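You operate a simulated robot arm through the tools that you are given. There is no shell and no other tool.

You are at the controls of a simulated robot arm. One attempt, no reset.

TASK
Slide the ladder aside, put the crate's white tape roll in the red tray and slide the ladder back.
Fine: the roll comes from the green crate under the platform; free the ladder with the yellow knob before you slide it and turn the knob back at the end. Where these are worked on the way, their far stop is far enough and under half their travel is too little: ladder, yellow knob.

It is judged by the outcome, as a careful person would: the job done as asked, and still so three seconds after it is handed in. It fails if anything else is knocked over, pushed out of place, dropped, spilled or broken.

THE ROBOT
A 7-joint arm with a two-finger parallel gripper, fixed in place. Base frame: the origin is at the foot of the arm, x ahead of it, y to its left, z up. Lengths are in mm, angles in rad, forces in N, time in s.
Its first joint turns from -2.897 to 2.897 rad. Payload 4.4 kg.
The tool frame sits at the grasp point between the pads (the TCP): z along the fingers, y along the line on which they close. The tips reach 23 mm beyond it. Largest opening 94 mm; finger width 38, thickness 10; the body of the gripper, 54 by 96 mm, starts 39 mm behind the TCP.
Orientation is that of the tool frame in the base frame, as [roll, pitch, yaw] about the fixed x, y, z axes, in that order (R = Rz(yaw) Ry(pitch) Rx(roll)). With the fingers straight down and closing along the base's y, the tool's x points along the base's -x, its y along +y and its z along -z.

THE INTERFACE
- The arm moves only by the tool jog_arm. Its argument "commands" is a list of rows, each a list of 3 entries, a list of its own where there are three numbers: the turn, a rotation vector about the base's x, y, z in rad, then the shift along the base's x, y, z in mm, then the gripper command, from -1 (fully open) to 1 (shut), values between in proportion. In form: [[[wx, wy, wz], [x, y, z], jaw], ...]. A call has 1 to 20 rows; each row is the pose to reach, as a shift and turn from the pose commanded when the call began. Rows are played at 5 a second. More than 50 mm and 0.15 rad between two rows, or a gripper value outside its range, and nothing of the call is played. A pose out of reach is approached as far as the arm can. The call stops where the force on the tool passes 40 N (or 10 N more than at its start, if that is more) or the arm is blocked; 0.2 s more then pass. The fingers move at their own pace (about 72 mm/s each) and stop on an object; they squeeze with about 26 N. The grip force told is the motor's: it shows also when the fingers shut on nothing. Time passes only in rows, and 0.2 s behind the last, so rows that repeat a pose let the fingers close. It gives the time, the measured TCP pose, the force on the tool (base axes), the opening and the grip force at its end, in the units of the frame above (readings bear some noise), with the torque about the TCP (base axes, N m) and any sound that the robot's microphone picked up.
- Cameras (640 x 400 px; columns grow to the right, rows downward): "scene" is fixed at [53.7, -494.3, 1062.3]; the picture's right is [0.43, -0.90, 0.00], its down [-0.10, -0.05, -0.99] and it looks along [0.90, 0.43, -0.11] (base axes); focal length 214 px, centre (320, 200). "wrist" rides on the gripper at [86, 16, -74] in the tool frame; the picture's right is [-0.18, 0.98, 0.00], its down [-0.58, -0.11, -0.81] and it looks along [-0.79, -0.15, 0.59] (tool axes); focal length 243 px, centre (320, 200). There is no depth. A picture from a camera that has moved, and an enlarged one, comes with that camera's place and axes in the base frame and with its lens. The place of the scene camera against the robot may be out by one fixed shift of up to 12 mm in any direction.
- snapshot(camera): a new picture of that camera. No time passes.
- inspect(camera, box): a new picture of the part [left, top, right, bottom] of that camera's present view, enlarged. No time passes.
- job_done(): hands the job in; it is judged then, once.

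Nothing tells you positions but the pictures and the camera data. Unless the task says otherwise, let go and move clear before handing in.

The tools are called after "Request:" as name(argument=value, ...) on one line, values as JSON. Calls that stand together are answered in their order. jog_arm: Moves the arm, as the interface text tells. Its arguments: {"type":"object","properties":{"commands":{"type":"array"}},"required":["commands"]} The other tools are called the same way: snapshot (camera) takes a picture; inspect (camera, box) takes an enlarged picture of a part of a camera's view; job_done () hands the job in.

At the start:

```text
time: 0.0
eef_pos: [607.7, 233.7, 1614.7]
tool_rot: [3.141, 0.002, 3.14]
contact_force: [0.7, -0.2, 0.7]
moment: [-0.02, -0.01, 0.01]
opening: 93.9
gripper_force: 0.0
```

scene: 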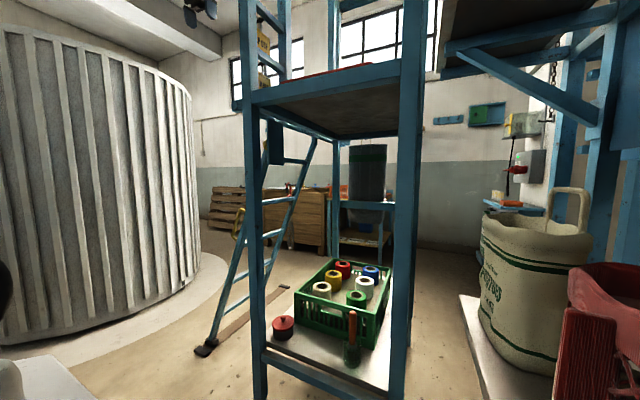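
wrist: 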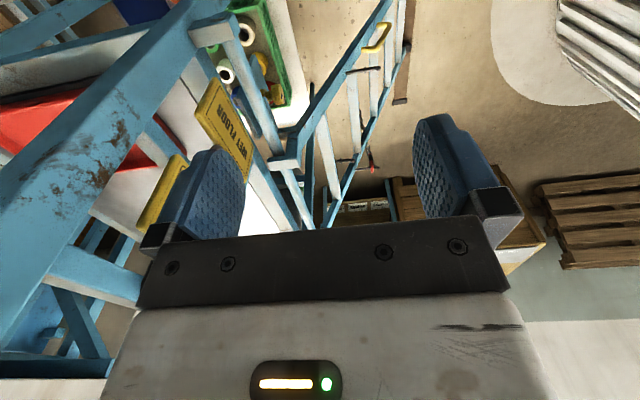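

I see a blue platform with a green crate of tape rolls beneath it, and a ladder leaning on its left side. Something red, probably the tray, is on top of the platform. I'll look closer before moving.

Request:
inspect(camera="scene", box=[180, 100, 340, 200])

Request:
inspect(camera="scene", box=[180, 200, 340, 400])

Request:
inspect(camera="scene", box=[260, 240, 420, 380])

Request:
inspect(camera="scene", box=[220, 0, 440, 140])

Request:
inspect(camera="wrist", box=[180, 0, 440, 180])

Request:
inspect(camera="wrist", box=[0, 0, 300, 240])

Request:
inspect(camera="scene", box=[440, 80, 640, 400])

```text
4.00 times, centred on (260, 150) of scene
camera zoom: at [53.7, -494.3, 1062.3], right [0.43, -0.9, 0.0], down [-0.1, -0.05, -0.99], along [0.9, 0.43, -0.11], focal length 858 px, centre (560, 400)
```

zoom: 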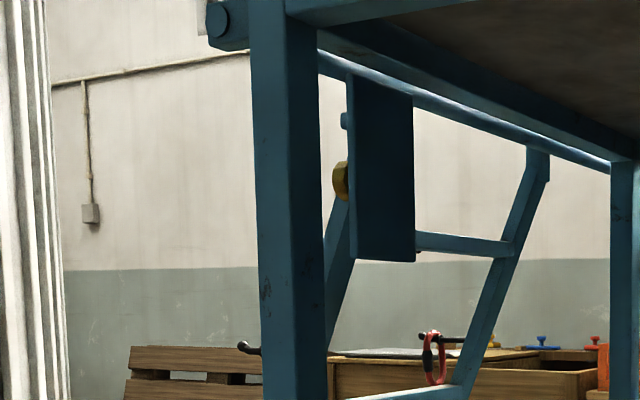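

```text
2.00 times, centred on (260, 300) of scene
camera zoom: at [53.7, -494.3, 1062.3], right [0.43, -0.9, 0.0], down [-0.1, -0.05, -0.99], along [0.9, 0.43, -0.11], focal length 429 px, centre (440, 0)
```

zoom: 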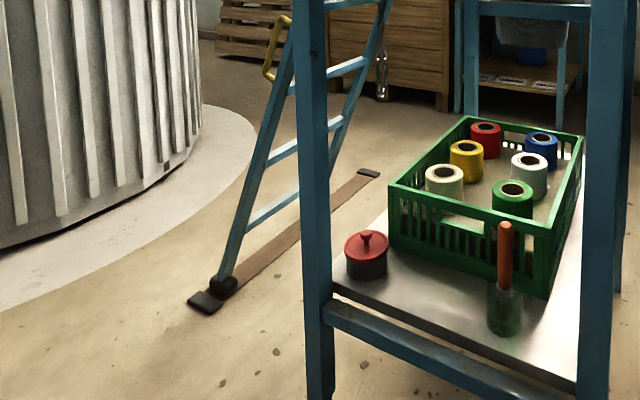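

```text
2.86 times, centred on (340, 310) of scene
camera zoom: at [53.7, -494.3, 1062.3], right [0.43, -0.9, 0.0], down [-0.1, -0.05, -0.99], along [0.9, 0.43, -0.11], focal length 613 px, centre (263, -114)
```

zoom: 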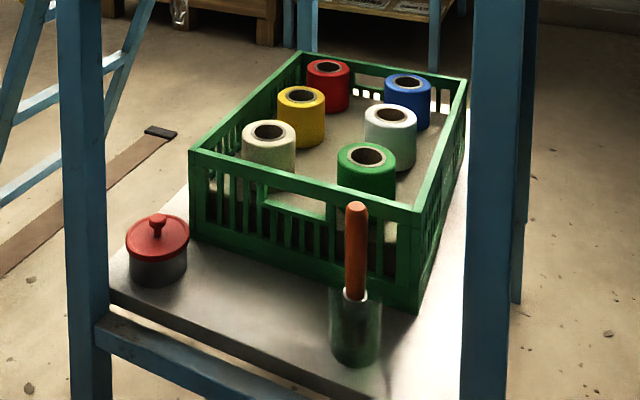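

```text
2.86 times, centred on (330, 70) of scene
camera zoom: at [53.7, -494.3, 1062.3], right [0.43, -0.9, 0.0], down [-0.1, -0.05, -0.99], along [0.9, 0.43, -0.11], focal length 613 px, centre (291, 571)
```

zoom: 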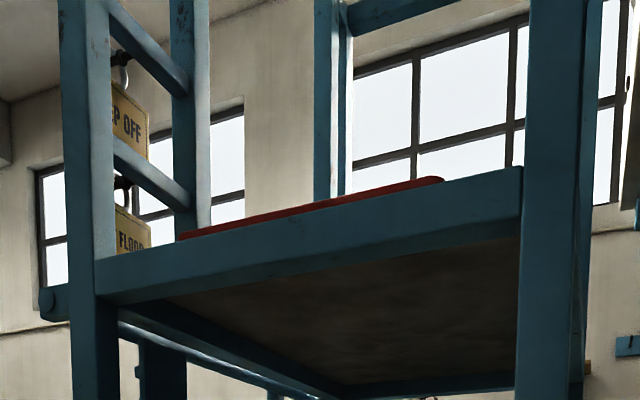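

```text
2.22 times, centred on (310, 90) of wrist
camera zoom: at [522.1, 249.9, 1687.8], right [0.18, 0.98, 0.0], down [0.58, -0.11, 0.81], along [0.79, -0.15, -0.59], focal length 539 px, centre (342, 444)
```

zoom: 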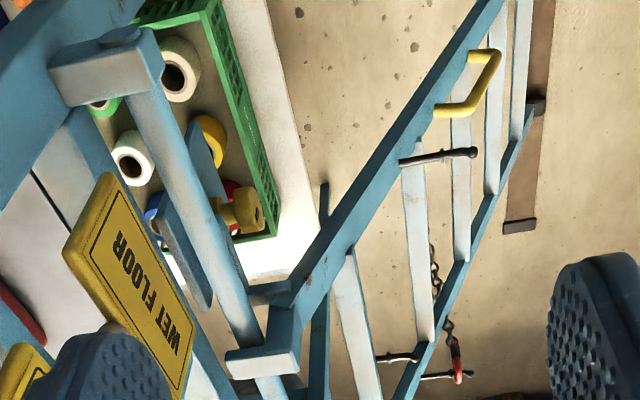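

```text
1.67 times, centred on (150, 120) of wrist
camera zoom: at [522.1, 249.9, 1687.8], right [0.18, 0.98, 0.0], down [0.58, -0.11, 0.81], along [0.79, -0.15, -0.59], focal length 404 px, centre (603, 333)
```

zoom: 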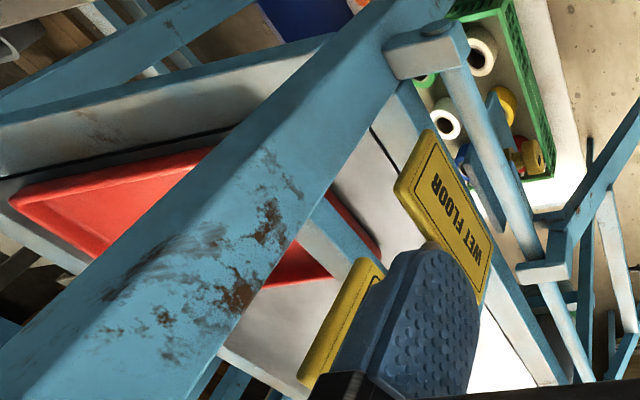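

```text
1.25 times, centred on (540, 240) of scene
camera zoom: at [53.7, -494.3, 1062.3], right [0.43, -0.9, 0.0], down [-0.1, -0.05, -0.99], along [0.9, 0.43, -0.11], focal length 268 px, centre (45, 150)
```

zoom: 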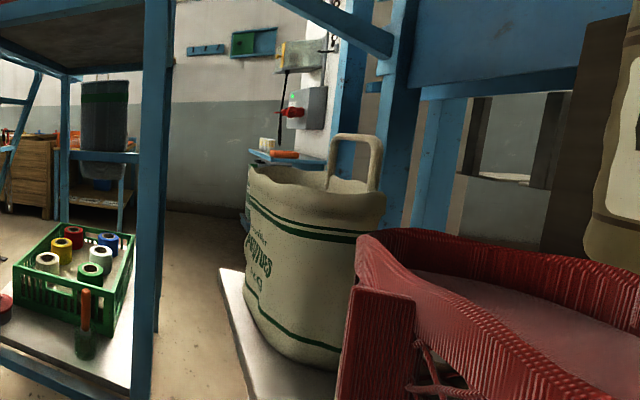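

I see a ladder hung on a rail at about y=95, z=1295. Its near stile is at x≈880, with the yellow knob near (786,110,1194), a yellow handle on the stile, and the crate on a low shelf. The red tray is on the platform deck. I'll back away to +y and turn the gripper towards -y to look at the knob.

Request:
jog_arm(commands=[[[-0.12, 0, 0], [0, 15, 0], -1], [[-0.24, 0, 0], [0, 30, 0], -1], [[-0.36, 0, 0], [0, 45, 0], -1], [[-0.48, 0, 0], [0, 60, 0], -1], [[-0.6, 0, 0], [0, 75, 0], -1], [[-0.72, 0, 0], [0, 90, -10], -1], [[-0.84, 0, 0], [0, 105, -20], -1], [[-0.96, 0, 0], [0, 120, -30], -1], [[-1.08, 0, 0], [0, 135, -40], -1], [[-1.2, 0, 0], [0, 150, -60], -1], [[-1.32, 0, 0], [0, 160, -80], -1], [[-1.44, 0, 0], [0, 170, -100], -1], [[-1.571, 0, 0], [0, 180, -120], -1]])

Request:
snapshot(camera="wrist")

Request:
snapshot(camera="scene")

```text
time: 2.8
eef_pos: [610.0, 314.0, 1325.0]
tool_rot: [-1.898, 0.002, 3.141]
contact_force: [0.5, 0.2, 1.2]
moment: [0.0, -0.02, 0.02]
opening: 93.8
gripper_force: 0.1
out of reach, approached as far as the arm can: row 5, 6, 7, 8, 9, 10, 11, 12, 13
```

```text
taken
camera wrist: at [525.0, 390.0, 1332.4], right [0.19, 0.32, -0.93], down [0.58, 0.73, 0.36], along [0.79, -0.61, -0.05], focal length 243 px, centre (320, 200)
```

wrist: 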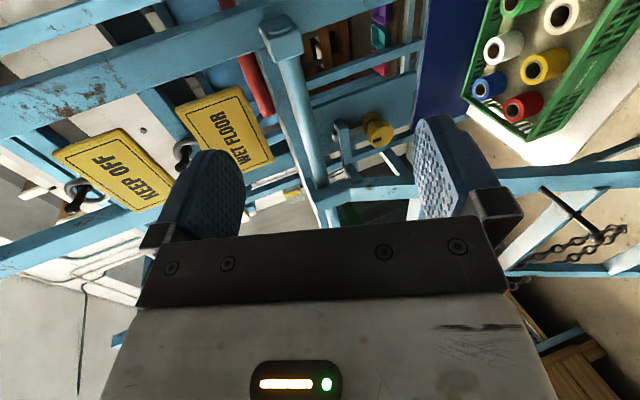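

```text
taken
```

scene: 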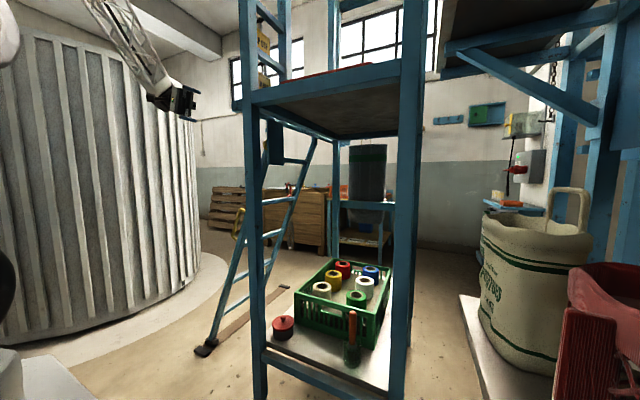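

The arm couldn't reach that turn at that height, and it stopped partly tilted at (610,314,1325). I'll send a null move to see which pose the commands are counted from, and zoom in on the knob.

Request:
jog_arm(commands=[[[0, 0, 0], [0, 0, 0], -1]])

Request:
inspect(camera="wrist", box=[240, 0, 440, 230])

Request:
inspect(camera="wrist", box=[440, 0, 640, 180])

Request:
inspect(camera="wrist", box=[0, 0, 300, 240])

```text
time: 3.2
eef_pos: [610.5, 314.4, 1324.7]
tool_rot: [-1.898, 0.003, -3.141]
contact_force: [0.1, -0.1, -0.7]
moment: [-0.03, 0.01, -0.02]
opening: 93.8
gripper_force: 0.0
```

```text
1.74 times, centred on (340, 115) of wrist
camera zoom: at [525.0, 390.1, 1332.6], right [0.19, 0.32, -0.93], down [0.58, 0.73, 0.36], along [0.79, -0.61, -0.05], focal length 422 px, centre (285, 348)
```

zoom: 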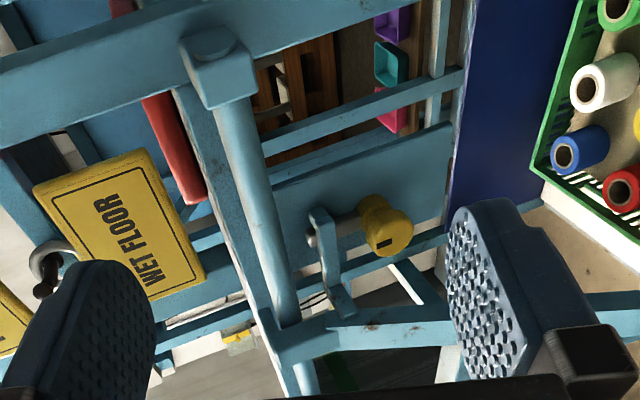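

```text
2.22 times, centred on (540, 90) of wrist
camera zoom: at [525.0, 390.1, 1332.6], right [0.19, 0.32, -0.93], down [0.58, 0.73, 0.36], along [0.79, -0.61, -0.05], focal length 539 px, centre (-169, 444)
```

zoom: 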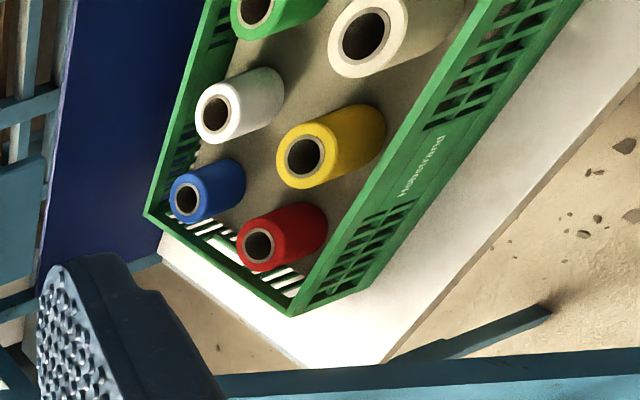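

```text
1.67 times, centred on (150, 120) of wrist
camera zoom: at [525.0, 390.1, 1332.6], right [0.19, 0.32, -0.93], down [0.58, 0.73, 0.36], along [0.79, -0.61, -0.05], focal length 404 px, centre (603, 333)
```

zoom: 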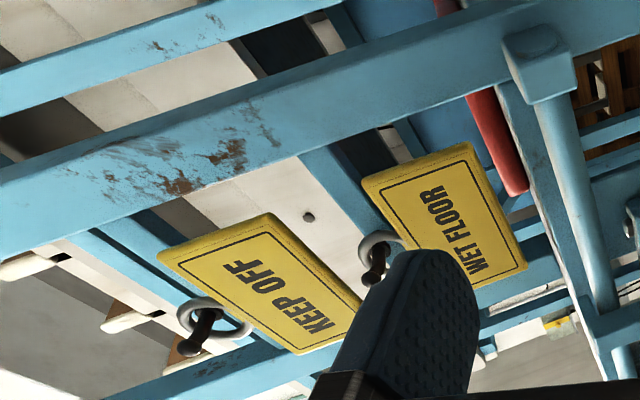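

The knob is confirmed near (787,110,1190), on a shaft with a bracket beside it. The white roll sits in the middle row of the crate, with the cream one nearer the ladder. I'll finish turning the tool towards -y and close in for a view of the knob.

Request:
jog_arm(commands=[[[0, 0, 0], [10, 0, -35], -1], [[-0.05, 0, 0], [20, 0, -70], -1], [[-0.1, 0, 0], [35, 0, -100], -1], [[-0.2, 0, 0], [50, -5, -120], -1], [[-0.28, 0, 0], [70, -10, -130], -1], [[-0.327, 0, 0], [90, -30, -135], -1], [[-0.327, 0, 0], [100, -50, -135], -1]])

Request:
snapshot(camera="wrist")

Request:
inspect(camera="wrist", box=[220, 0, 440, 200])

Request:
snapshot(camera="scene")

```text
time: 4.8
eef_pos: [703.0, 261.1, 1191.0]
tool_rot: [-1.571, 0.003, -3.14]
contact_force: [0.5, -0.4, 0.0]
moment: [-0.03, -0.02, -0.01]
opening: 94.0
gripper_force: 0.0
out of reach, approached as far as the arm can: row 5, 6
```

```text
taken
camera wrist: at [617.6, 336.2, 1173.8], right [0.19, 0.0, -0.98], down [0.58, 0.81, 0.11], along [0.79, -0.59, 0.15], focal length 243 px, centre (320, 200)
```

wrist: 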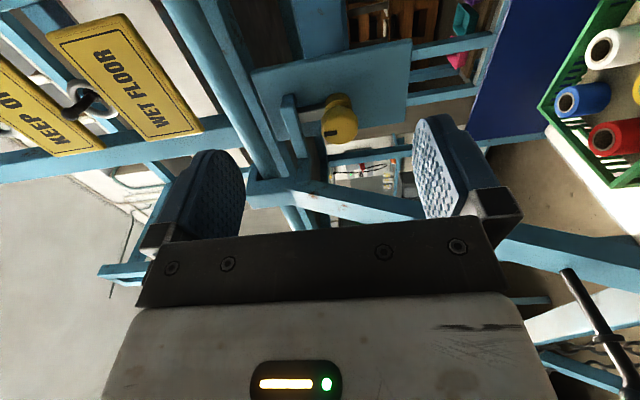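

```text
2.00 times, centred on (330, 100) of wrist
camera zoom: at [617.6, 336.2, 1173.8], right [0.19, 0.0, -0.98], down [0.58, 0.81, 0.11], along [0.79, -0.59, 0.15], focal length 485 px, centre (300, 400)
```

zoom: 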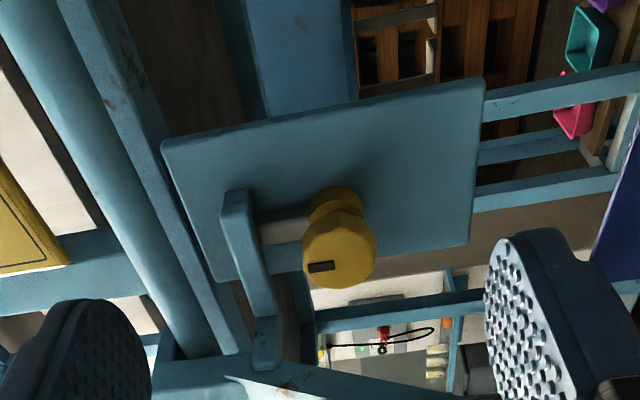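

```text
taken
```

scene: 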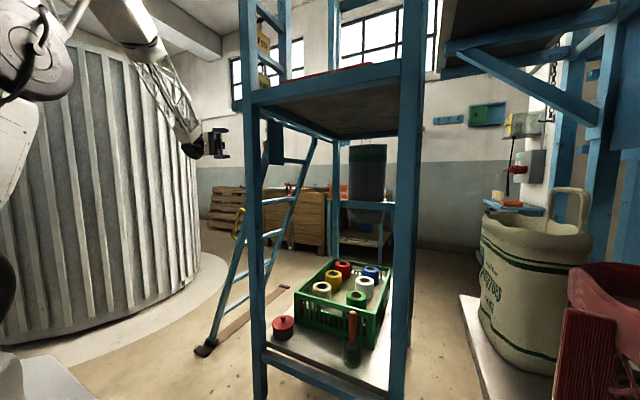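

The knob is an eccentric-marked yellow octagon. It carries a grey latch bar pointing up into a bracket on the ladder, and its index mark points up, so it's locked. I'll move directly in front of it and check the alignment.

Request:
jog_arm(commands=[[[0, 0, 0], [30, -10, -2], -0.36], [[0, 0, 0], [60, -30, -4], -0.36], [[0, 0, 0], [92, -60, -5], -0.36]])

Request:
snapshot(camera="wrist")

Request:
inspect(camera="wrist", box=[220, 0, 440, 200])

Request:
inspect(camera="scene", box=[160, 80, 340, 200])

```text
time: 5.6
eef_pos: [795.7, 198.4, 1184.2]
tool_rot: [-1.571, 0.0, -3.14]
contact_force: [0.4, -0.4, -0.3]
moment: [-0.01, 0.0, 0.0]
opening: 63.9
gripper_force: 0.0
```

```text
taken
camera wrist: at [711.0, 274.0, 1167.4], right [0.19, 0.0, -0.98], down [0.58, 0.81, 0.11], along [0.79, -0.59, 0.15], focal length 243 px, centre (320, 200)
```

wrist: 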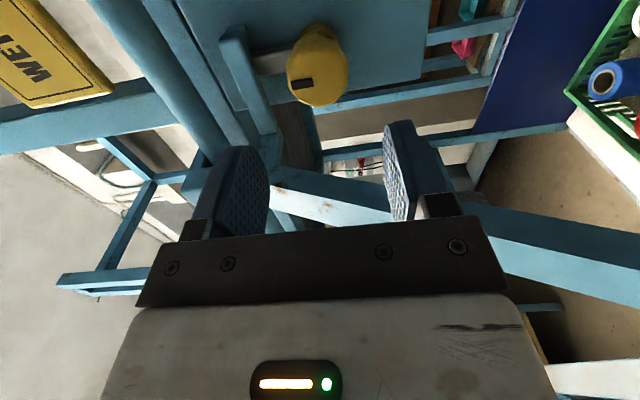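

```text
2.00 times, centred on (330, 100) of wrist
camera zoom: at [711.0, 274.0, 1167.4], right [0.19, 0.0, -0.98], down [0.58, 0.81, 0.11], along [0.79, -0.59, 0.15], focal length 485 px, centre (300, 400)
```

zoom: 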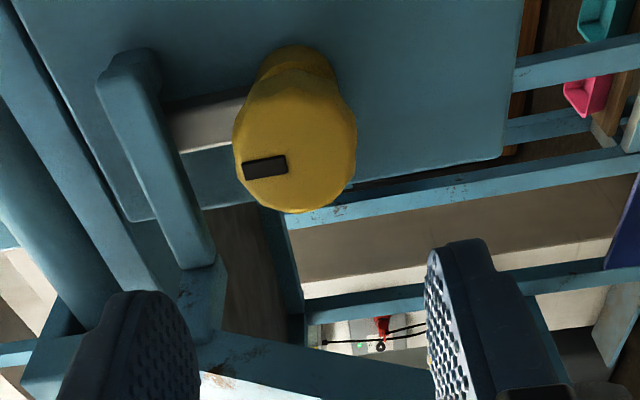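

```text
3.33 times, centred on (250, 140) of scene
camera zoom: at [53.7, -494.3, 1062.3], right [0.43, -0.9, 0.0], down [-0.1, -0.05, -0.99], along [0.9, 0.43, -0.11], focal length 715 px, centre (553, 400)
```

zoom: 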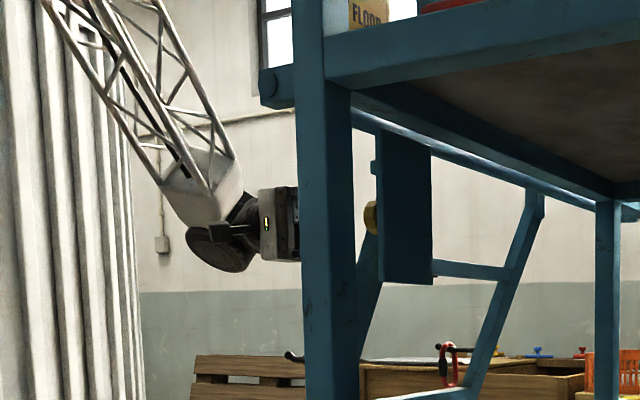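

The knob face centre works out at about (784,117,1183) with a diameter near 40. I'll narrow the jaw to about 54 mm to stay clear of the bracket above, advance along -y and close on the knob.

Request:
jog_arm(commands=[[[0, 0, 0], [-11, -10, -1], -0.15], [[0, 0, 0], [-11, -40, -1], -0.15], [[0, 0, 0], [-11, -65, -1], -0.15], [[0, 0, 0], [-11, -85, -1], -0.15], [[0, 0, 0], [-11, -90, -1], -0.15]])

Request:
snapshot(camera="wrist")

```text
time: 6.8
eef_pos: [781.7, 112.3, 1181.1]
tool_rot: [-1.57, 0.001, -3.14]
contact_force: [-0.7, -0.3, -0.3]
moment: [0.0, 0.02, 0.04]
opening: 54.2
gripper_force: 0.1
```

```text
taken
camera wrist: at [695.6, 186.9, 1164.0], right [0.19, 0.0, -0.98], down [0.58, 0.81, 0.11], along [0.79, -0.59, 0.15], focal length 243 px, centre (320, 200)
```

wrist: 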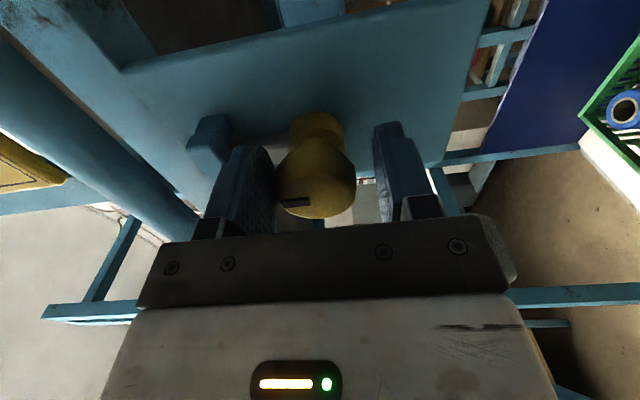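

The knob sits between the pads, so I'll close on it.

Request:
jog_arm(commands=[[[0, 0, 0], [1, 0, 2], 0.1], [[0, 0, 0], [1, 0, 2], 0.5], [[0, 0, 0], [1, 0, 2], 1], [[0, 0, 0], [1, 0, 2], 1]])

Request:
snapshot(camera="wrist")

```text
time: 7.8
eef_pos: [783.6, 112.0, 1184.0]
tool_rot: [-1.572, 0.006, -3.14]
contact_force: [-4.5, -1.9, 29.7]
moment: [-0.65, -0.33, -0.46]
opening: 41.8
gripper_force: 45.0
```

```text
taken
camera wrist: at [697.8, 187.2, 1168.0], right [0.19, 0.0, -0.98], down [0.58, 0.81, 0.11], along [0.79, -0.59, 0.15], focal length 243 px, centre (320, 200)
```

wrist: 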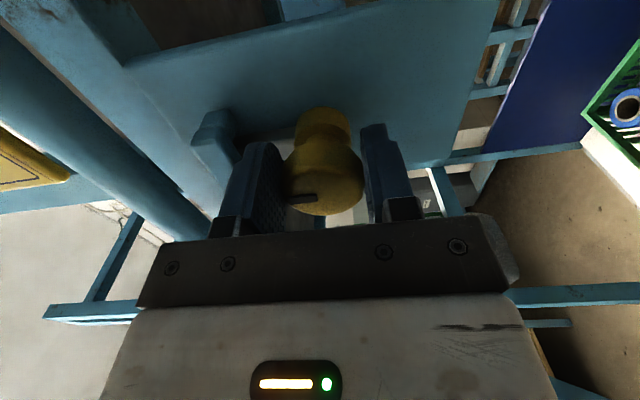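

The grip holds, but the knob pushes the tool up with about 30 N, so I'll raise the pose slightly to relieve it.

Request:
jog_arm(commands=[[[0, 0, 0], [0, 0, 1], 1], [[0, 0, 0], [0, 0, 2], 1], [[0, 0, 0], [0, 0, 2], 1]])

```text
time: 8.6
eef_pos: [783.4, 112.3, 1184.0]
tool_rot: [-1.572, 0.001, -3.14]
contact_force: [5.4, 12.7, 20.0]
moment: [-0.33, -0.37, -0.04]
opening: 42.0
gripper_force: 44.8
```

Request:
jog_arm(commands=[[[0, 0, 0], [0, 0, 2], 1], [[0, 0, 0], [0, 0, 4], 1], [[0, 0, 0], [0, 0, 4], 1]])

```text
time: 9.6
eef_pos: [783.4, 113.3, 1184.6]
tool_rot: [-1.571, -0.003, -3.142]
contact_force: [3.2, 0.2, 0.7]
moment: [0.54, -0.08, -0.32]
opening: 41.8
gripper_force: 44.9
stopped in row 3: the force on the tool passed its limit at 42 N (the readings are from after the stop); the commanded pose is now the measured one
```

The forces are relaxed now. I'll test-turn the knob by a small angle about +y and watch the moment.

Request:
jog_arm(commands=[[[0, 0.06, 0], [0, 0, 0], 1], [[0, 0.12, 0], [0, 0, 0], 1], [[0, 0.18, 0], [0, 0, 0], 1], [[0, 0.18, 0], [0, 0, 0], 1]])

Request:
inspect(camera="wrist", box=[180, 60, 420, 240])

```text
time: 10.6
eef_pos: [782.6, 113.0, 1187.3]
tool_rot: [-1.571, -0.18, -3.141]
contact_force: [-2.6, 5.6, 29.5]
moment: [-0.28, -1.19, -0.08]
opening: 41.4
gripper_force: 44.9
```

```text
2.22 times, centred on (300, 150) of wrist
camera zoom: at [696.0, 187.1, 1185.9], right [0.0, 0.0, -1.0], down [0.59, 0.81, 0.0], along [0.81, -0.59, 0.0], focal length 539 px, centre (364, 311)
```

zoom: 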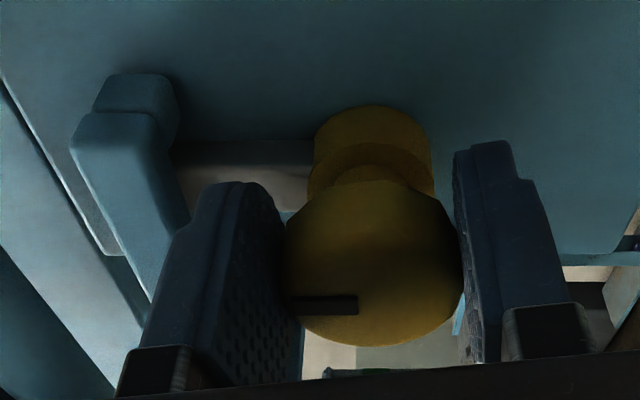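

The knob's mark still points up and an opposing moment built up, so that direction is against the stop. I'll turn the other way.

Request:
jog_arm(commands=[[[0, -0.09, 0], [0, 0, 0], 1], [[0, -0.18, 0], [0, 0, 0], 1], [[0, -0.27, 0], [0, 0, 0], 1], [[0, -0.36, 0], [0, 0, 0], 1], [[0, -0.36, 0], [0, 0, 0], 1]])

Request:
inspect(camera="wrist", box=[180, 60, 420, 240])

```text
time: 11.8
eef_pos: [784.0, 113.3, 1182.7]
tool_rot: [-1.57, 0.177, 3.141]
contact_force: [20.6, 7.2, -0.7]
moment: [0.17, 0.02, 0.35]
opening: 41.3
gripper_force: 45.0
```

```text
2.22 times, centred on (300, 150) of wrist
camera zoom: at [701.6, 187.1, 1151.9], right [0.35, 0.0, -0.94], down [0.55, 0.81, 0.21], along [0.75, -0.59, 0.28], focal length 539 px, centre (364, 311)
```

zoom: 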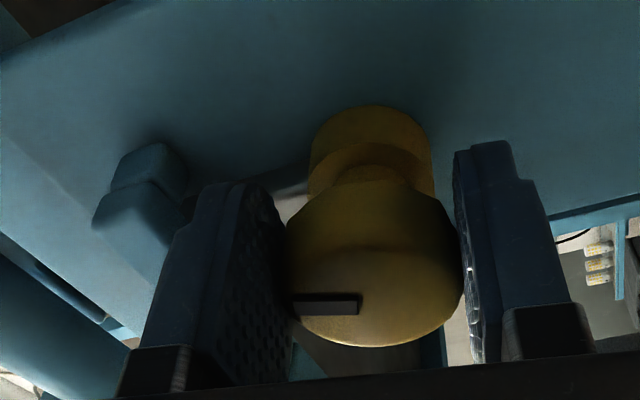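

The knob is turning this way and the latch bar is tilting towards -x. I'll keep turning.

Request:
jog_arm(commands=[[[0, -0.1, 0], [1, 0, 0], 1], [[0, -0.2, 0], [2, 0, 0], 1], [[0, -0.3, 0], [2, 0, 0], 1], [[0, -0.4, 0], [2, 0, 0], 1], [[0, -0.5, 0], [2, 0, 0], 1], [[0, -0.6, 0], [2, 0, 0], 1], [[0, -0.6, 0], [2, 0, 0], 1]])

Request:
snapshot(camera="wrist")

```text
time: 12.5
eef_pos: [783.3, 112.5, 1181.9]
tool_rot: [-1.57, 0.397, 3.14]
contact_force: [-3.1, -3.9, 0.8]
moment: [0.5, -0.03, 0.19]
opening: 41.4
gripper_force: 44.9
stopped in row 3: the force on the tool passed its limit at 41 N (the readings are from after the stop); the commanded pose is now the measured one
```

```text
taken
camera wrist: at [712.0, 187.3, 1132.8], right [0.55, 0.0, -0.84], down [0.5, 0.81, 0.32], along [0.67, -0.59, 0.44], focal length 243 px, centre (320, 200)
```

wrist: 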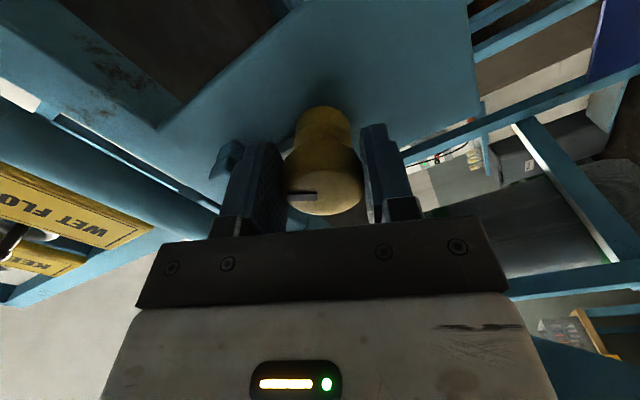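

A lateral force limit interrupted the turn, but the knob is still following. I'll continue in smaller steps from the relaxed pose and watch the force direction.

Request:
jog_arm(commands=[[[0, -0.08, 0], [0, 0, 0], 1], [[0, -0.16, 0], [0, 0, 0], 1], [[0, -0.16, 0], [0, 0, 0], 1]])

```text
time: 13.3
eef_pos: [784.8, 113.1, 1181.3]
tool_rot: [-1.569, 0.557, 3.14]
contact_force: [-0.4, -13.3, -23.7]
moment: [-0.3, 0.17, 0.99]
opening: 41.2
gripper_force: 45.0
```

Request:
jog_arm(commands=[[[0, -0.06, 0], [0, -1, -2], 1], [[0, -0.12, 0], [0, -1, -3], 1], [[0, -0.12, 0], [0, -1, -3], 1]])

```text
time: 14.1
eef_pos: [784.3, 112.4, 1178.9]
tool_rot: [-1.572, 0.678, -3.141]
contact_force: [17.6, 0.3, -1.1]
moment: [0.17, 0.1, 0.37]
opening: 41.6
gripper_force: 45.4
stopped in row 3: the force on the tool passed its limit at 42 N (the readings are from after the stop); the commanded pose is now the measured one
```

Request:
jog_arm(commands=[[[0, -0.06, 0], [0, 0, 0], 1], [[0, -0.12, 0], [0, 0, 0], 1], [[0, -0.18, 0], [0, 0, 0], 1], [[0, -0.18, 0], [0, 0, 0], 1]])

Request:
inspect(camera="wrist", box=[180, 60, 420, 240])

```text
time: 14.8
eef_pos: [786.5, 112.4, 1180.3]
tool_rot: [-1.569, 0.811, -3.141]
contact_force: [14.3, -2.3, -3.8]
moment: [0.37, 0.12, -0.19]
opening: 41.2
gripper_force: 44.8
stopped in row 3: the force on the tool passed its limit at 41 N (the readings are from after the stop); the commanded pose is now the measured one
```

```text
2.22 times, centred on (300, 150) of wrist
camera zoom: at [739.4, 187.2, 1104.4], right [0.84, 0.0, -0.54], down [0.32, 0.81, 0.5], along [0.44, -0.59, 0.68], focal length 539 px, centre (364, 311)
```

zoom: 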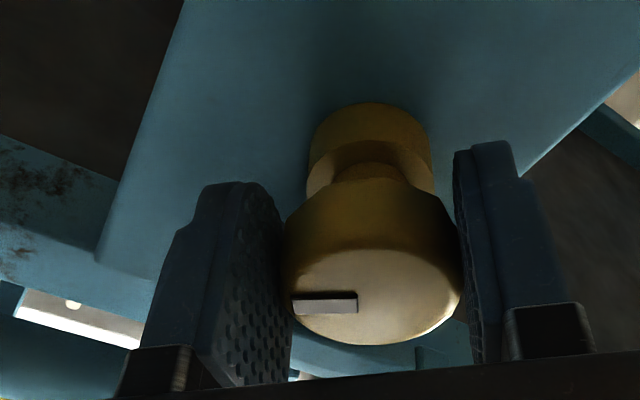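

The knob has turned about 1 rad. The drift shows its axis is near (790,1184), about 6 mm beyond the grip centre in x, so I'll follow that arc.

Request:
jog_arm(commands=[[[0, -0.07, 0], [0.3, 0, -0.4], 1], [[0, -0.14, 0], [0.6, 0, -0.7], 1], [[0, -0.21, 0], [1.1, 0, -0.9], 1], [[0, -0.28, 0], [1.5, 0, -1.1], 1], [[0, -0.35, 0], [1.9, 0, -1.3], 1], [[0, -0.35, 0], [1.9, 0, -1.3], 1]])

```text
time: 15.3
eef_pos: [786.8, 113.4, 1179.0]
tool_rot: [-1.573, 0.922, -3.14]
contact_force: [19.3, -1.4, -3.8]
moment: [0.31, 0.16, -0.09]
opening: 41.3
gripper_force: 45.9
stopped in row 2: the force on the tool passed its limit at 42 N (the readings are from after the stop); the commanded pose is now the measured one
```

Request:
jog_arm(commands=[[[0, 0, 0], [2, 0, 0], 1], [[0, 0, 0], [3, 0, 0], 1], [[0, 0, 0], [3, 0, 0], 1]])

```text
time: 15.8
eef_pos: [787.3, 112.1, 1178.0]
tool_rot: [-1.567, 0.919, 3.14]
contact_force: [-12.1, -0.8, 0.8]
moment: [-0.22, -0.09, -0.15]
opening: 41.3
gripper_force: 45.0
stopped in row 2: the force on the tool passed its limit at 47 N (the readings are from after the stop); the commanded pose is now the measured one
```

The grip is off the axis and stiff, so I'll let go, recentre on the knob axis at (790,1184) and grip again.

Request:
jog_arm(commands=[[[0, 0, 0], [0, 0, 0], 0.0], [[0, 0, 0], [0, 0, 0], -0.2], [[0, 0, 0], [2, 0, 3], -0.2], [[0, 0, 0], [2, 0, 4], -0.2]])

Request:
inspect(camera="wrist", box=[180, 60, 420, 240])

```text
time: 16.8
eef_pos: [790.0, 111.7, 1181.7]
tool_rot: [-1.568, 0.918, -3.141]
contact_force: [0.7, -0.2, 0.0]
moment: [-0.01, -0.01, -0.02]
opening: 56.6
gripper_force: 0.1
```

```text
2.22 times, centred on (300, 150) of wrist
camera zoom: at [750.9, 186.7, 1102.9], right [0.89, 0.0, -0.45], down [0.27, 0.81, 0.53], along [0.36, -0.59, 0.72], focal length 539 px, centre (364, 311)
```

zoom: 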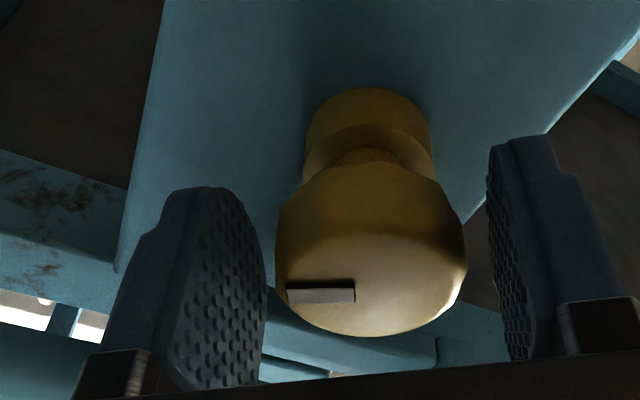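

Request:
jog_arm(commands=[[[0, 0, 0], [0, 0, 0], 0.2], [[0, 0, 0], [0, 0, 0], 1], [[0, 0, 0], [0, 0, 0], 1]])

```text
time: 17.6
eef_pos: [790.2, 112.0, 1181.8]
tool_rot: [-1.569, 0.918, 3.141]
contact_force: [11.1, 0.1, -0.7]
moment: [0.12, 0.04, 0.2]
opening: 41.5
gripper_force: 45.1
```

Request:
jog_arm(commands=[[[0, -0.07, 0], [0.5, 0, 0], 1], [[0, -0.14, 0], [1, 0, 0], 1], [[0, -0.21, 0], [1, 0, 0], 1], [[0, -0.28, 0], [1, 0, 0], 1], [[0, -0.28, 0], [1, 0, 0], 1]])

Request:
inspect(camera="wrist", box=[180, 60, 420, 240])

```text
time: 18.8
eef_pos: [790.3, 112.1, 1182.7]
tool_rot: [-1.568, 1.197, -3.141]
contact_force: [-9.5, -20.1, -15.7]
moment: [0.97, -0.01, -0.31]
opening: 41.4
gripper_force: 44.5
```

```text
2.22 times, centred on (300, 150) of wrist
camera zoom: at [775.4, 186.8, 1094.3], right [0.98, 0.0, -0.19], down [0.11, 0.81, 0.58], along [0.15, -0.59, 0.79], focal length 539 px, centre (364, 311)
```

zoom: 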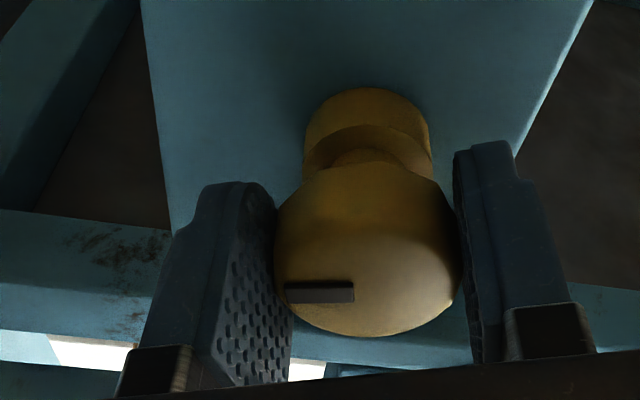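

The recentred grip turns cleanly, and the knob is at about 1.38 rad. I'll continue to its stop.

Request:
jog_arm(commands=[[[0, -0.06, 0], [0, -0.5, -0.5], 1], [[0, -0.12, 0], [0, -0.5, -0.5], 1], [[0, -0.18, 0], [0, -0.5, -0.5], 1], [[0, -0.18, 0], [0, -0.5, -0.5], 1]])

Request:
inspect(camera="wrist", box=[180, 60, 420, 240])

```text
time: 19.8
eef_pos: [791.5, 111.9, 1181.5]
tool_rot: [-1.569, 1.379, -3.139]
contact_force: [34.0, 6.1, -17.7]
moment: [0.46, 0.16, 0.52]
opening: 41.3
gripper_force: 45.1
```

```text
2.22 times, centred on (300, 150) of wrist
camera zoom: at [791.8, 186.8, 1092.7], right [1.0, 0.0, -0.01], down [0.0, 0.81, 0.59], along [0.01, -0.59, 0.81], focal length 539 px, centre (364, 311)
```

zoom: 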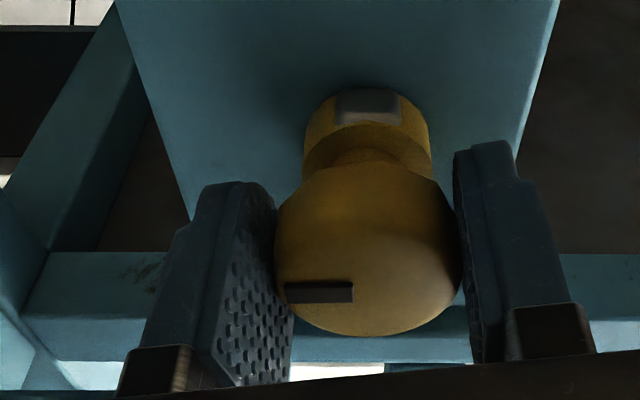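

The grey bolt now shows below the knob, so it's retracting downwards as the knob turns. I'll check for more travel while easing the side force.

Request:
jog_arm(commands=[[[0, -0.05, 0], [1.5, -0.5, 0], 1], [[0, -0.1, 0], [2, -0.5, 0], 1], [[0, -0.15, 0], [2, -0.5, 0], 1], [[0, -0.2, 0], [2, -0.5, 0], 1], [[0, -0.2, 0], [2, -0.5, 0], 1]])

Request:
inspect(camera="wrist", box=[180, 60, 420, 240])

```text
time: 21.0
eef_pos: [791.8, 110.6, 1182.3]
tool_rot: [1.519, 1.561, -0.053]
contact_force: [-27.4, 11.8, 12.8]
moment: [0.06, 0.58, 0.04]
opening: 41.9
gripper_force: 45.1
```

```text
2.22 times, centred on (300, 150) of wrist
camera zoom: at [810.4, 185.5, 1096.3], right [0.98, 0.0, 0.19], down [-0.11, 0.81, 0.58], along [-0.16, -0.59, 0.79], focal length 539 px, centre (364, 311)
```

zoom: 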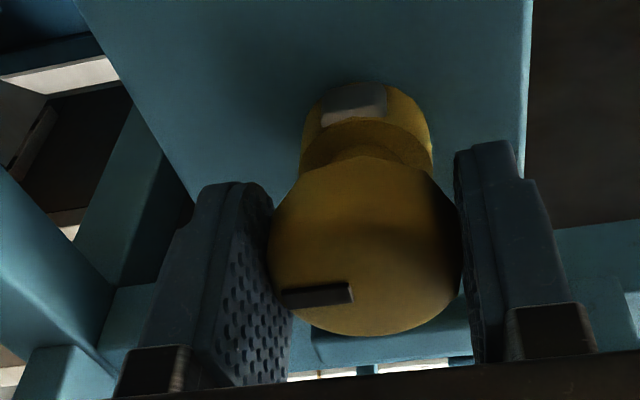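

The moment now opposes and the mark lies exactly along -x, so the knob has turned a full 90° to its stop and the bolt is retracted. I'll release, back off and look at the ladder handle.

Request:
jog_arm(commands=[[[0, 0, 0], [0, 0, 0], 0.2], [[0, 0, 0], [0, 0, 0], -0.28], [[0, 0, 0], [0, 20, 0], -0.28], [[0, 0, 0], [0, 60, 0], -0.28], [[0, 0, 0], [0, 105, 0], -0.28], [[0, 0, 0], [0, 150, 0], -0.28]])

Request:
snapshot(camera="wrist")

Request:
snapshot(camera="scene")

```text
time: 22.4
eef_pos: [795.3, 264.3, 1183.3]
tool_rot: [1.545, 1.561, -0.026]
contact_force: [0.0, 0.1, 0.4]
moment: [0.01, 0.03, -0.01]
opening: 60.4
gripper_force: 0.0
```

```text
taken
camera wrist: at [813.2, 338.1, 1096.4], right [0.98, 0.0, 0.19], down [-0.11, 0.81, 0.58], along [-0.16, -0.59, 0.79], focal length 243 px, centre (320, 200)
```

wrist: 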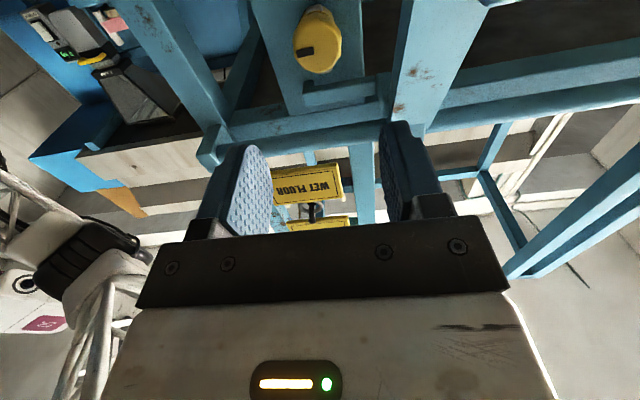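

```text
taken
```

scene: 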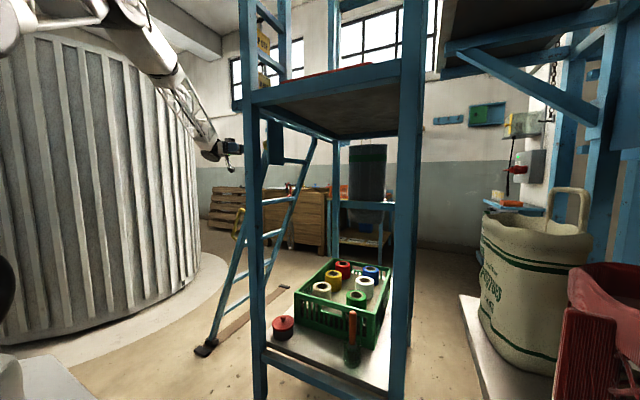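

The knob is clear of the gripper. I'll unwind the wrist and point the tool down to view the yellow ladder handle from the -x side.

Request:
jog_arm(commands=[[[0, 0.14, 0], [-5, 5, 0], -0.28], [[0, 0.28, 0], [-15, 10, 0], -0.28], [[0, 0.42, 0], [-25, 20, 0], -0.28], [[0, 0.56, 0], [-35, 30, 0], -0.28], [[0, 0.7, 0], [-45, 40, -5], -0.28], [[0, 0.84, 0], [-55, 50, -10], -0.28], [[0, 0.98, 0], [-65, 60, -15], -0.28], [[0, 1.12, 0], [-75, 70, -20], -0.28], [[0, 1.26, 0], [-85, 80, -25], -0.28], [[0, 1.4, 0], [-95, 90, -30], -0.28], [[0, 1.54, 0], [-105, 100, -35], -0.28], [[0, 1.68, 0], [-115, 110, -40], -0.28], [[0, 1.76, 0], [-120, 115, -40], -0.28]])

Request:
jog_arm(commands=[[[0.13, 0, 0], [0, 5, 0], -1], [[0.26, 0, 0], [0, 10, 0], -1], [[0.39, 0, 0], [0, 15, 0], -1], [[0.52, 0, 0], [0, 20, -10], -1], [[0.65, 0, 0], [0, 25, -30], -1], [[0.78, 0, 0], [0, 30, -50], -1], [[0.91, 0, 0], [0, 35, -70], -1], [[1.04, 0, 0], [0, 40, -90], -1], [[1.17, 0, 0], [0, 45, -110], -1], [[1.3, 0, 0], [0, 50, -130], -1], [[1.43, 0, 0], [0, 55, -150], -1], [[1.57, 0, 0], [0, 60, -170], -1]])

Request:
snapshot(camera="wrist")

Request:
snapshot(camera="scene")

```text
time: 25.2
eef_pos: [641.5, 336.5, 1068.8]
tool_rot: [-1.571, -0.183, -3.141]
contact_force: [0.0, 0.2, 1.9]
moment: [0.06, 0.01, 0.0]
opening: 60.3
gripper_force: 0.0
out of reach, approached as far as the arm can: row 4, 5, 6, 7, 8, 9, 10, 11, 12, 13
```

```text
time: 27.8
eef_pos: [636.6, 395.4, 898.6]
tool_rot: [-3.141, 0.003, -2.961]
contact_force: [-0.2, 0.6, -0.5]
moment: [-0.01, -0.01, -0.02]
opening: 93.8
gripper_force: 0.0
```

```text
taken
camera wrist: at [549.7, 397.2, 973.4], right [0.0, 1.0, 0.0], down [0.59, 0.0, 0.81], along [0.81, 0.0, -0.59], focal length 243 px, centre (320, 200)
```

wrist: 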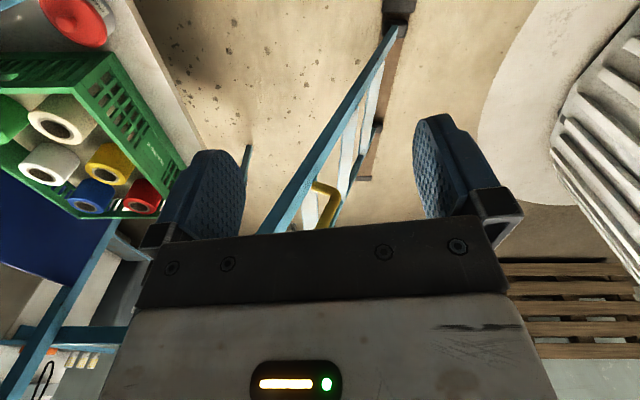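

```text
taken
```

scene: 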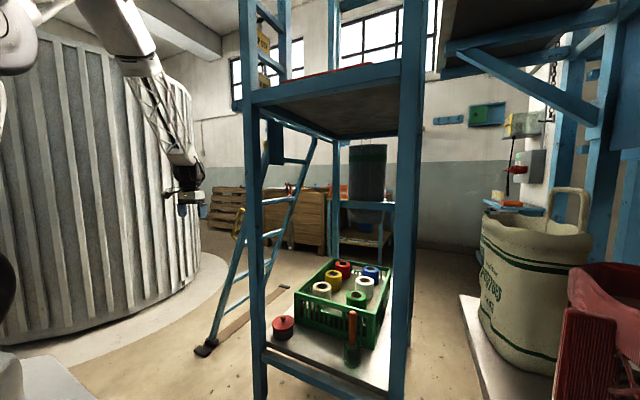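

Request:
inspect(camera="wrist", box=[240, 0, 440, 235])

Request:
inspect(camera="scene", box=[190, 190, 270, 260])

Request:
jog_arm(commands=[[[0, 0, 0], [20, 0, -30], -1], [[0, 0, 0], [40, 10, -60], -1], [[0, 0, 0], [60, 20, -90], -1]])

Request:
snapshot(camera="wrist")

Request:
inspect(camera="wrist", box=[240, 0, 440, 235])

```text
1.70 times, centred on (340, 118) of wrist
camera zoom: at [549.7, 397.2, 973.4], right [0.0, 1.0, 0.0], down [0.59, 0.0, 0.81], along [0.81, 0.0, -0.59], focal length 413 px, centre (286, 340)
```

zoom: 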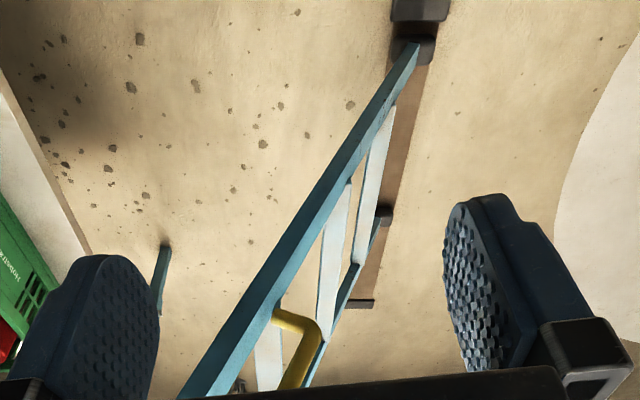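

```text
5.71 times, centred on (230, 225) of scene
camera zoom: at [53.7, -494.3, 1062.3], right [0.43, -0.9, 0.0], down [-0.1, -0.05, -0.99], along [0.9, 0.43, -0.11], focal length 1226 px, centre (834, 57)
```

zoom: 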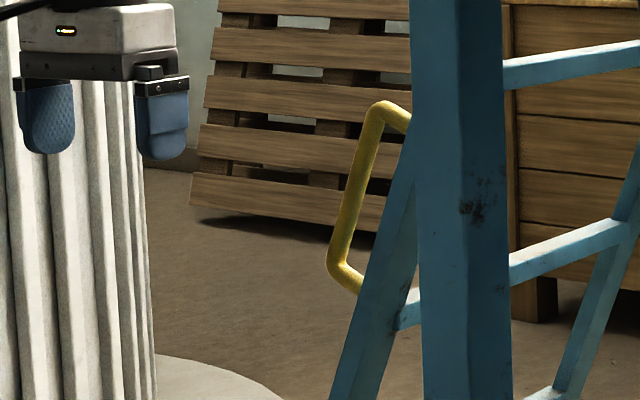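

```text
time: 28.6
eef_pos: [699.8, 421.5, 808.9]
tool_rot: [-3.14, 0.002, -2.959]
contact_force: [0.0, -0.2, 0.8]
moment: [-0.01, 0.01, 0.0]
opening: 94.1
gripper_force: 0.1
```

```text
taken
camera wrist: at [613.1, 422.0, 882.4], right [0.0, 1.0, 0.0], down [0.59, 0.0, 0.81], along [0.81, 0.0, -0.59], focal length 243 px, centre (320, 200)
```

wrist: 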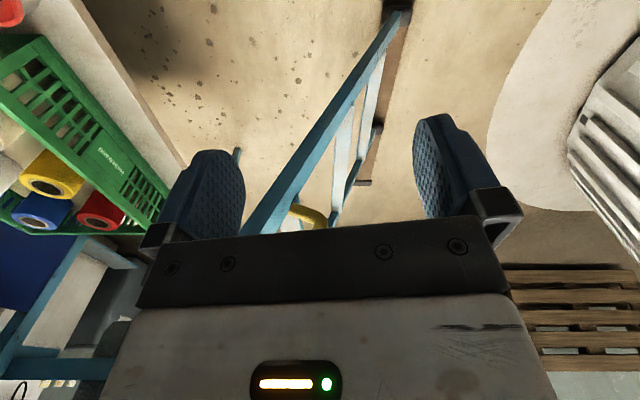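

```text
1.70 times, centred on (340, 118) of wrist
camera zoom: at [613.1, 422.0, 882.4], right [0.0, 1.0, 0.0], down [0.59, 0.0, 0.81], along [0.81, 0.0, -0.59], focal length 413 px, centre (286, 340)
```

zoom: 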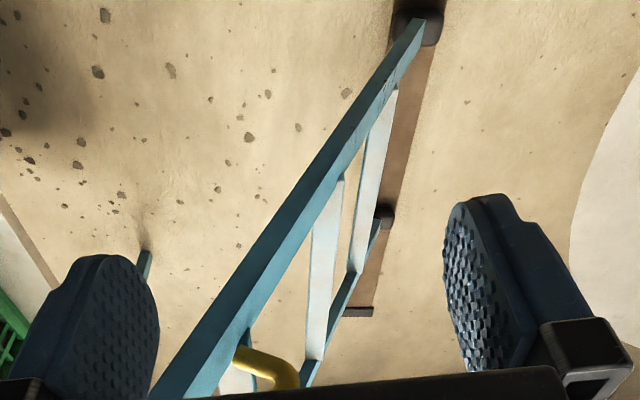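

The handle is a yellow U-bar parallel to the stile, with its lower elbow near (860,430,735) and its top near (865,350,905). I'll point the tool along +x, tilt it to match the bar and approach near the bar's upper part.

Request:
jog_arm(commands=[[[0, 0, -0.09], [-10, 0, 10], -0.3], [[0, 0, -0.183], [-20, 0, 20], -0.3], [[0, 0, -0.183], [-20, 0, 20], -0.3]])

Request:
jog_arm(commands=[[[0, -0.13, 0], [0, 0, 5], -0.3], [[0, -0.26, 0], [0, 0, 10], -0.3], [[0, -0.39, 0], [0, 0, 15], -0.3], [[0, -0.52, 0], [0, 0, 20], -0.3], [[0, -0.65, 0], [0, 0, 25], -0.3], [[0, -0.78, 0], [0, 0, 30], -0.3], [[0, -0.91, 0], [0, 0, 30], -0.3], [[0, -1.04, 0], [0, 0, 30], -0.3], [[0, -1.17, 0], [0, 0, 30], -0.3], [[0, -1.3, 0], [0, 0, 30], -0.3], [[0, -1.43, 0], [0, 0, 30], -0.3], [[0, -1.571, 0], [0, 0, 30], -0.3]])

Request:
jog_arm(commands=[[[0.14, 0, 0], [0, 0, 5], -0.3], [[0.28, 0, 0], [0, 0, 10], -0.3], [[0.42, 0, 0], [0, 0, 10], -0.3]])

Request:
snapshot(camera="wrist")

Request:
snapshot(camera="scene")

```text
time: 29.4
eef_pos: [675.8, 419.7, 829.1]
tool_rot: [-3.141, 0.0, 3.138]
contact_force: [-0.9, 0.6, -1.1]
moment: [0.04, 0.01, -0.03]
opening: 61.0
gripper_force: 0.1
```

```text
time: 32.0
eef_pos: [677.9, 417.7, 859.2]
tool_rot: [0.622, 1.566, 0.621]
contact_force: [0.1, 0.5, 0.5]
moment: [0.03, -0.02, 0.01]
opening: 61.2
gripper_force: 0.0
```

```text
time: 32.8
eef_pos: [678.3, 420.4, 873.0]
tool_rot: [1.581, 1.155, 1.572]
contact_force: [0.5, -0.8, 0.4]
moment: [-0.02, -0.02, -0.01]
opening: 61.1
gripper_force: 0.0
out of reach, approached as far as the arm can: row 3
```

```text
taken
camera wrist: at [604.0, 470.5, 799.9], right [0.01, 0.83, 0.56], down [-0.81, -0.33, 0.49], along [0.59, -0.46, 0.66], focal length 243 px, centre (320, 200)
```

wrist: 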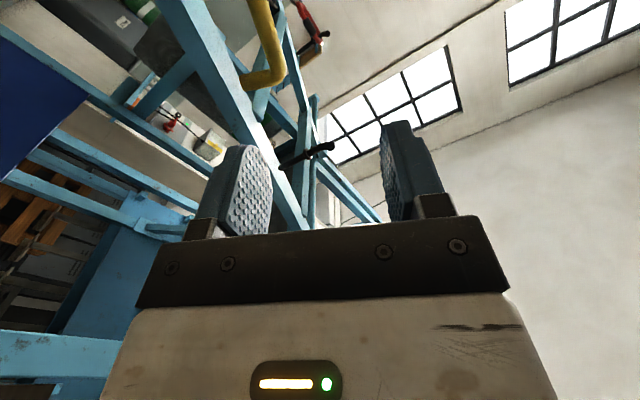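

```text
taken
```

scene: 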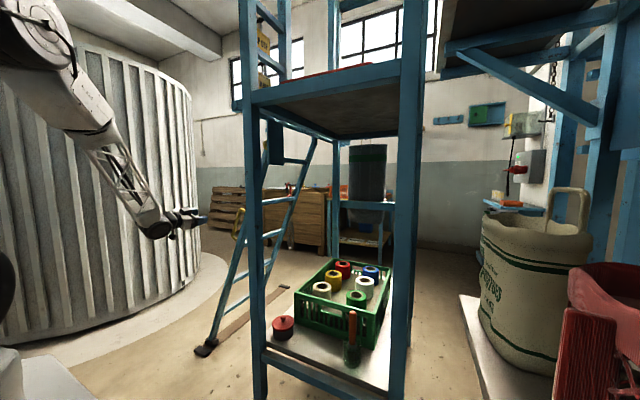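

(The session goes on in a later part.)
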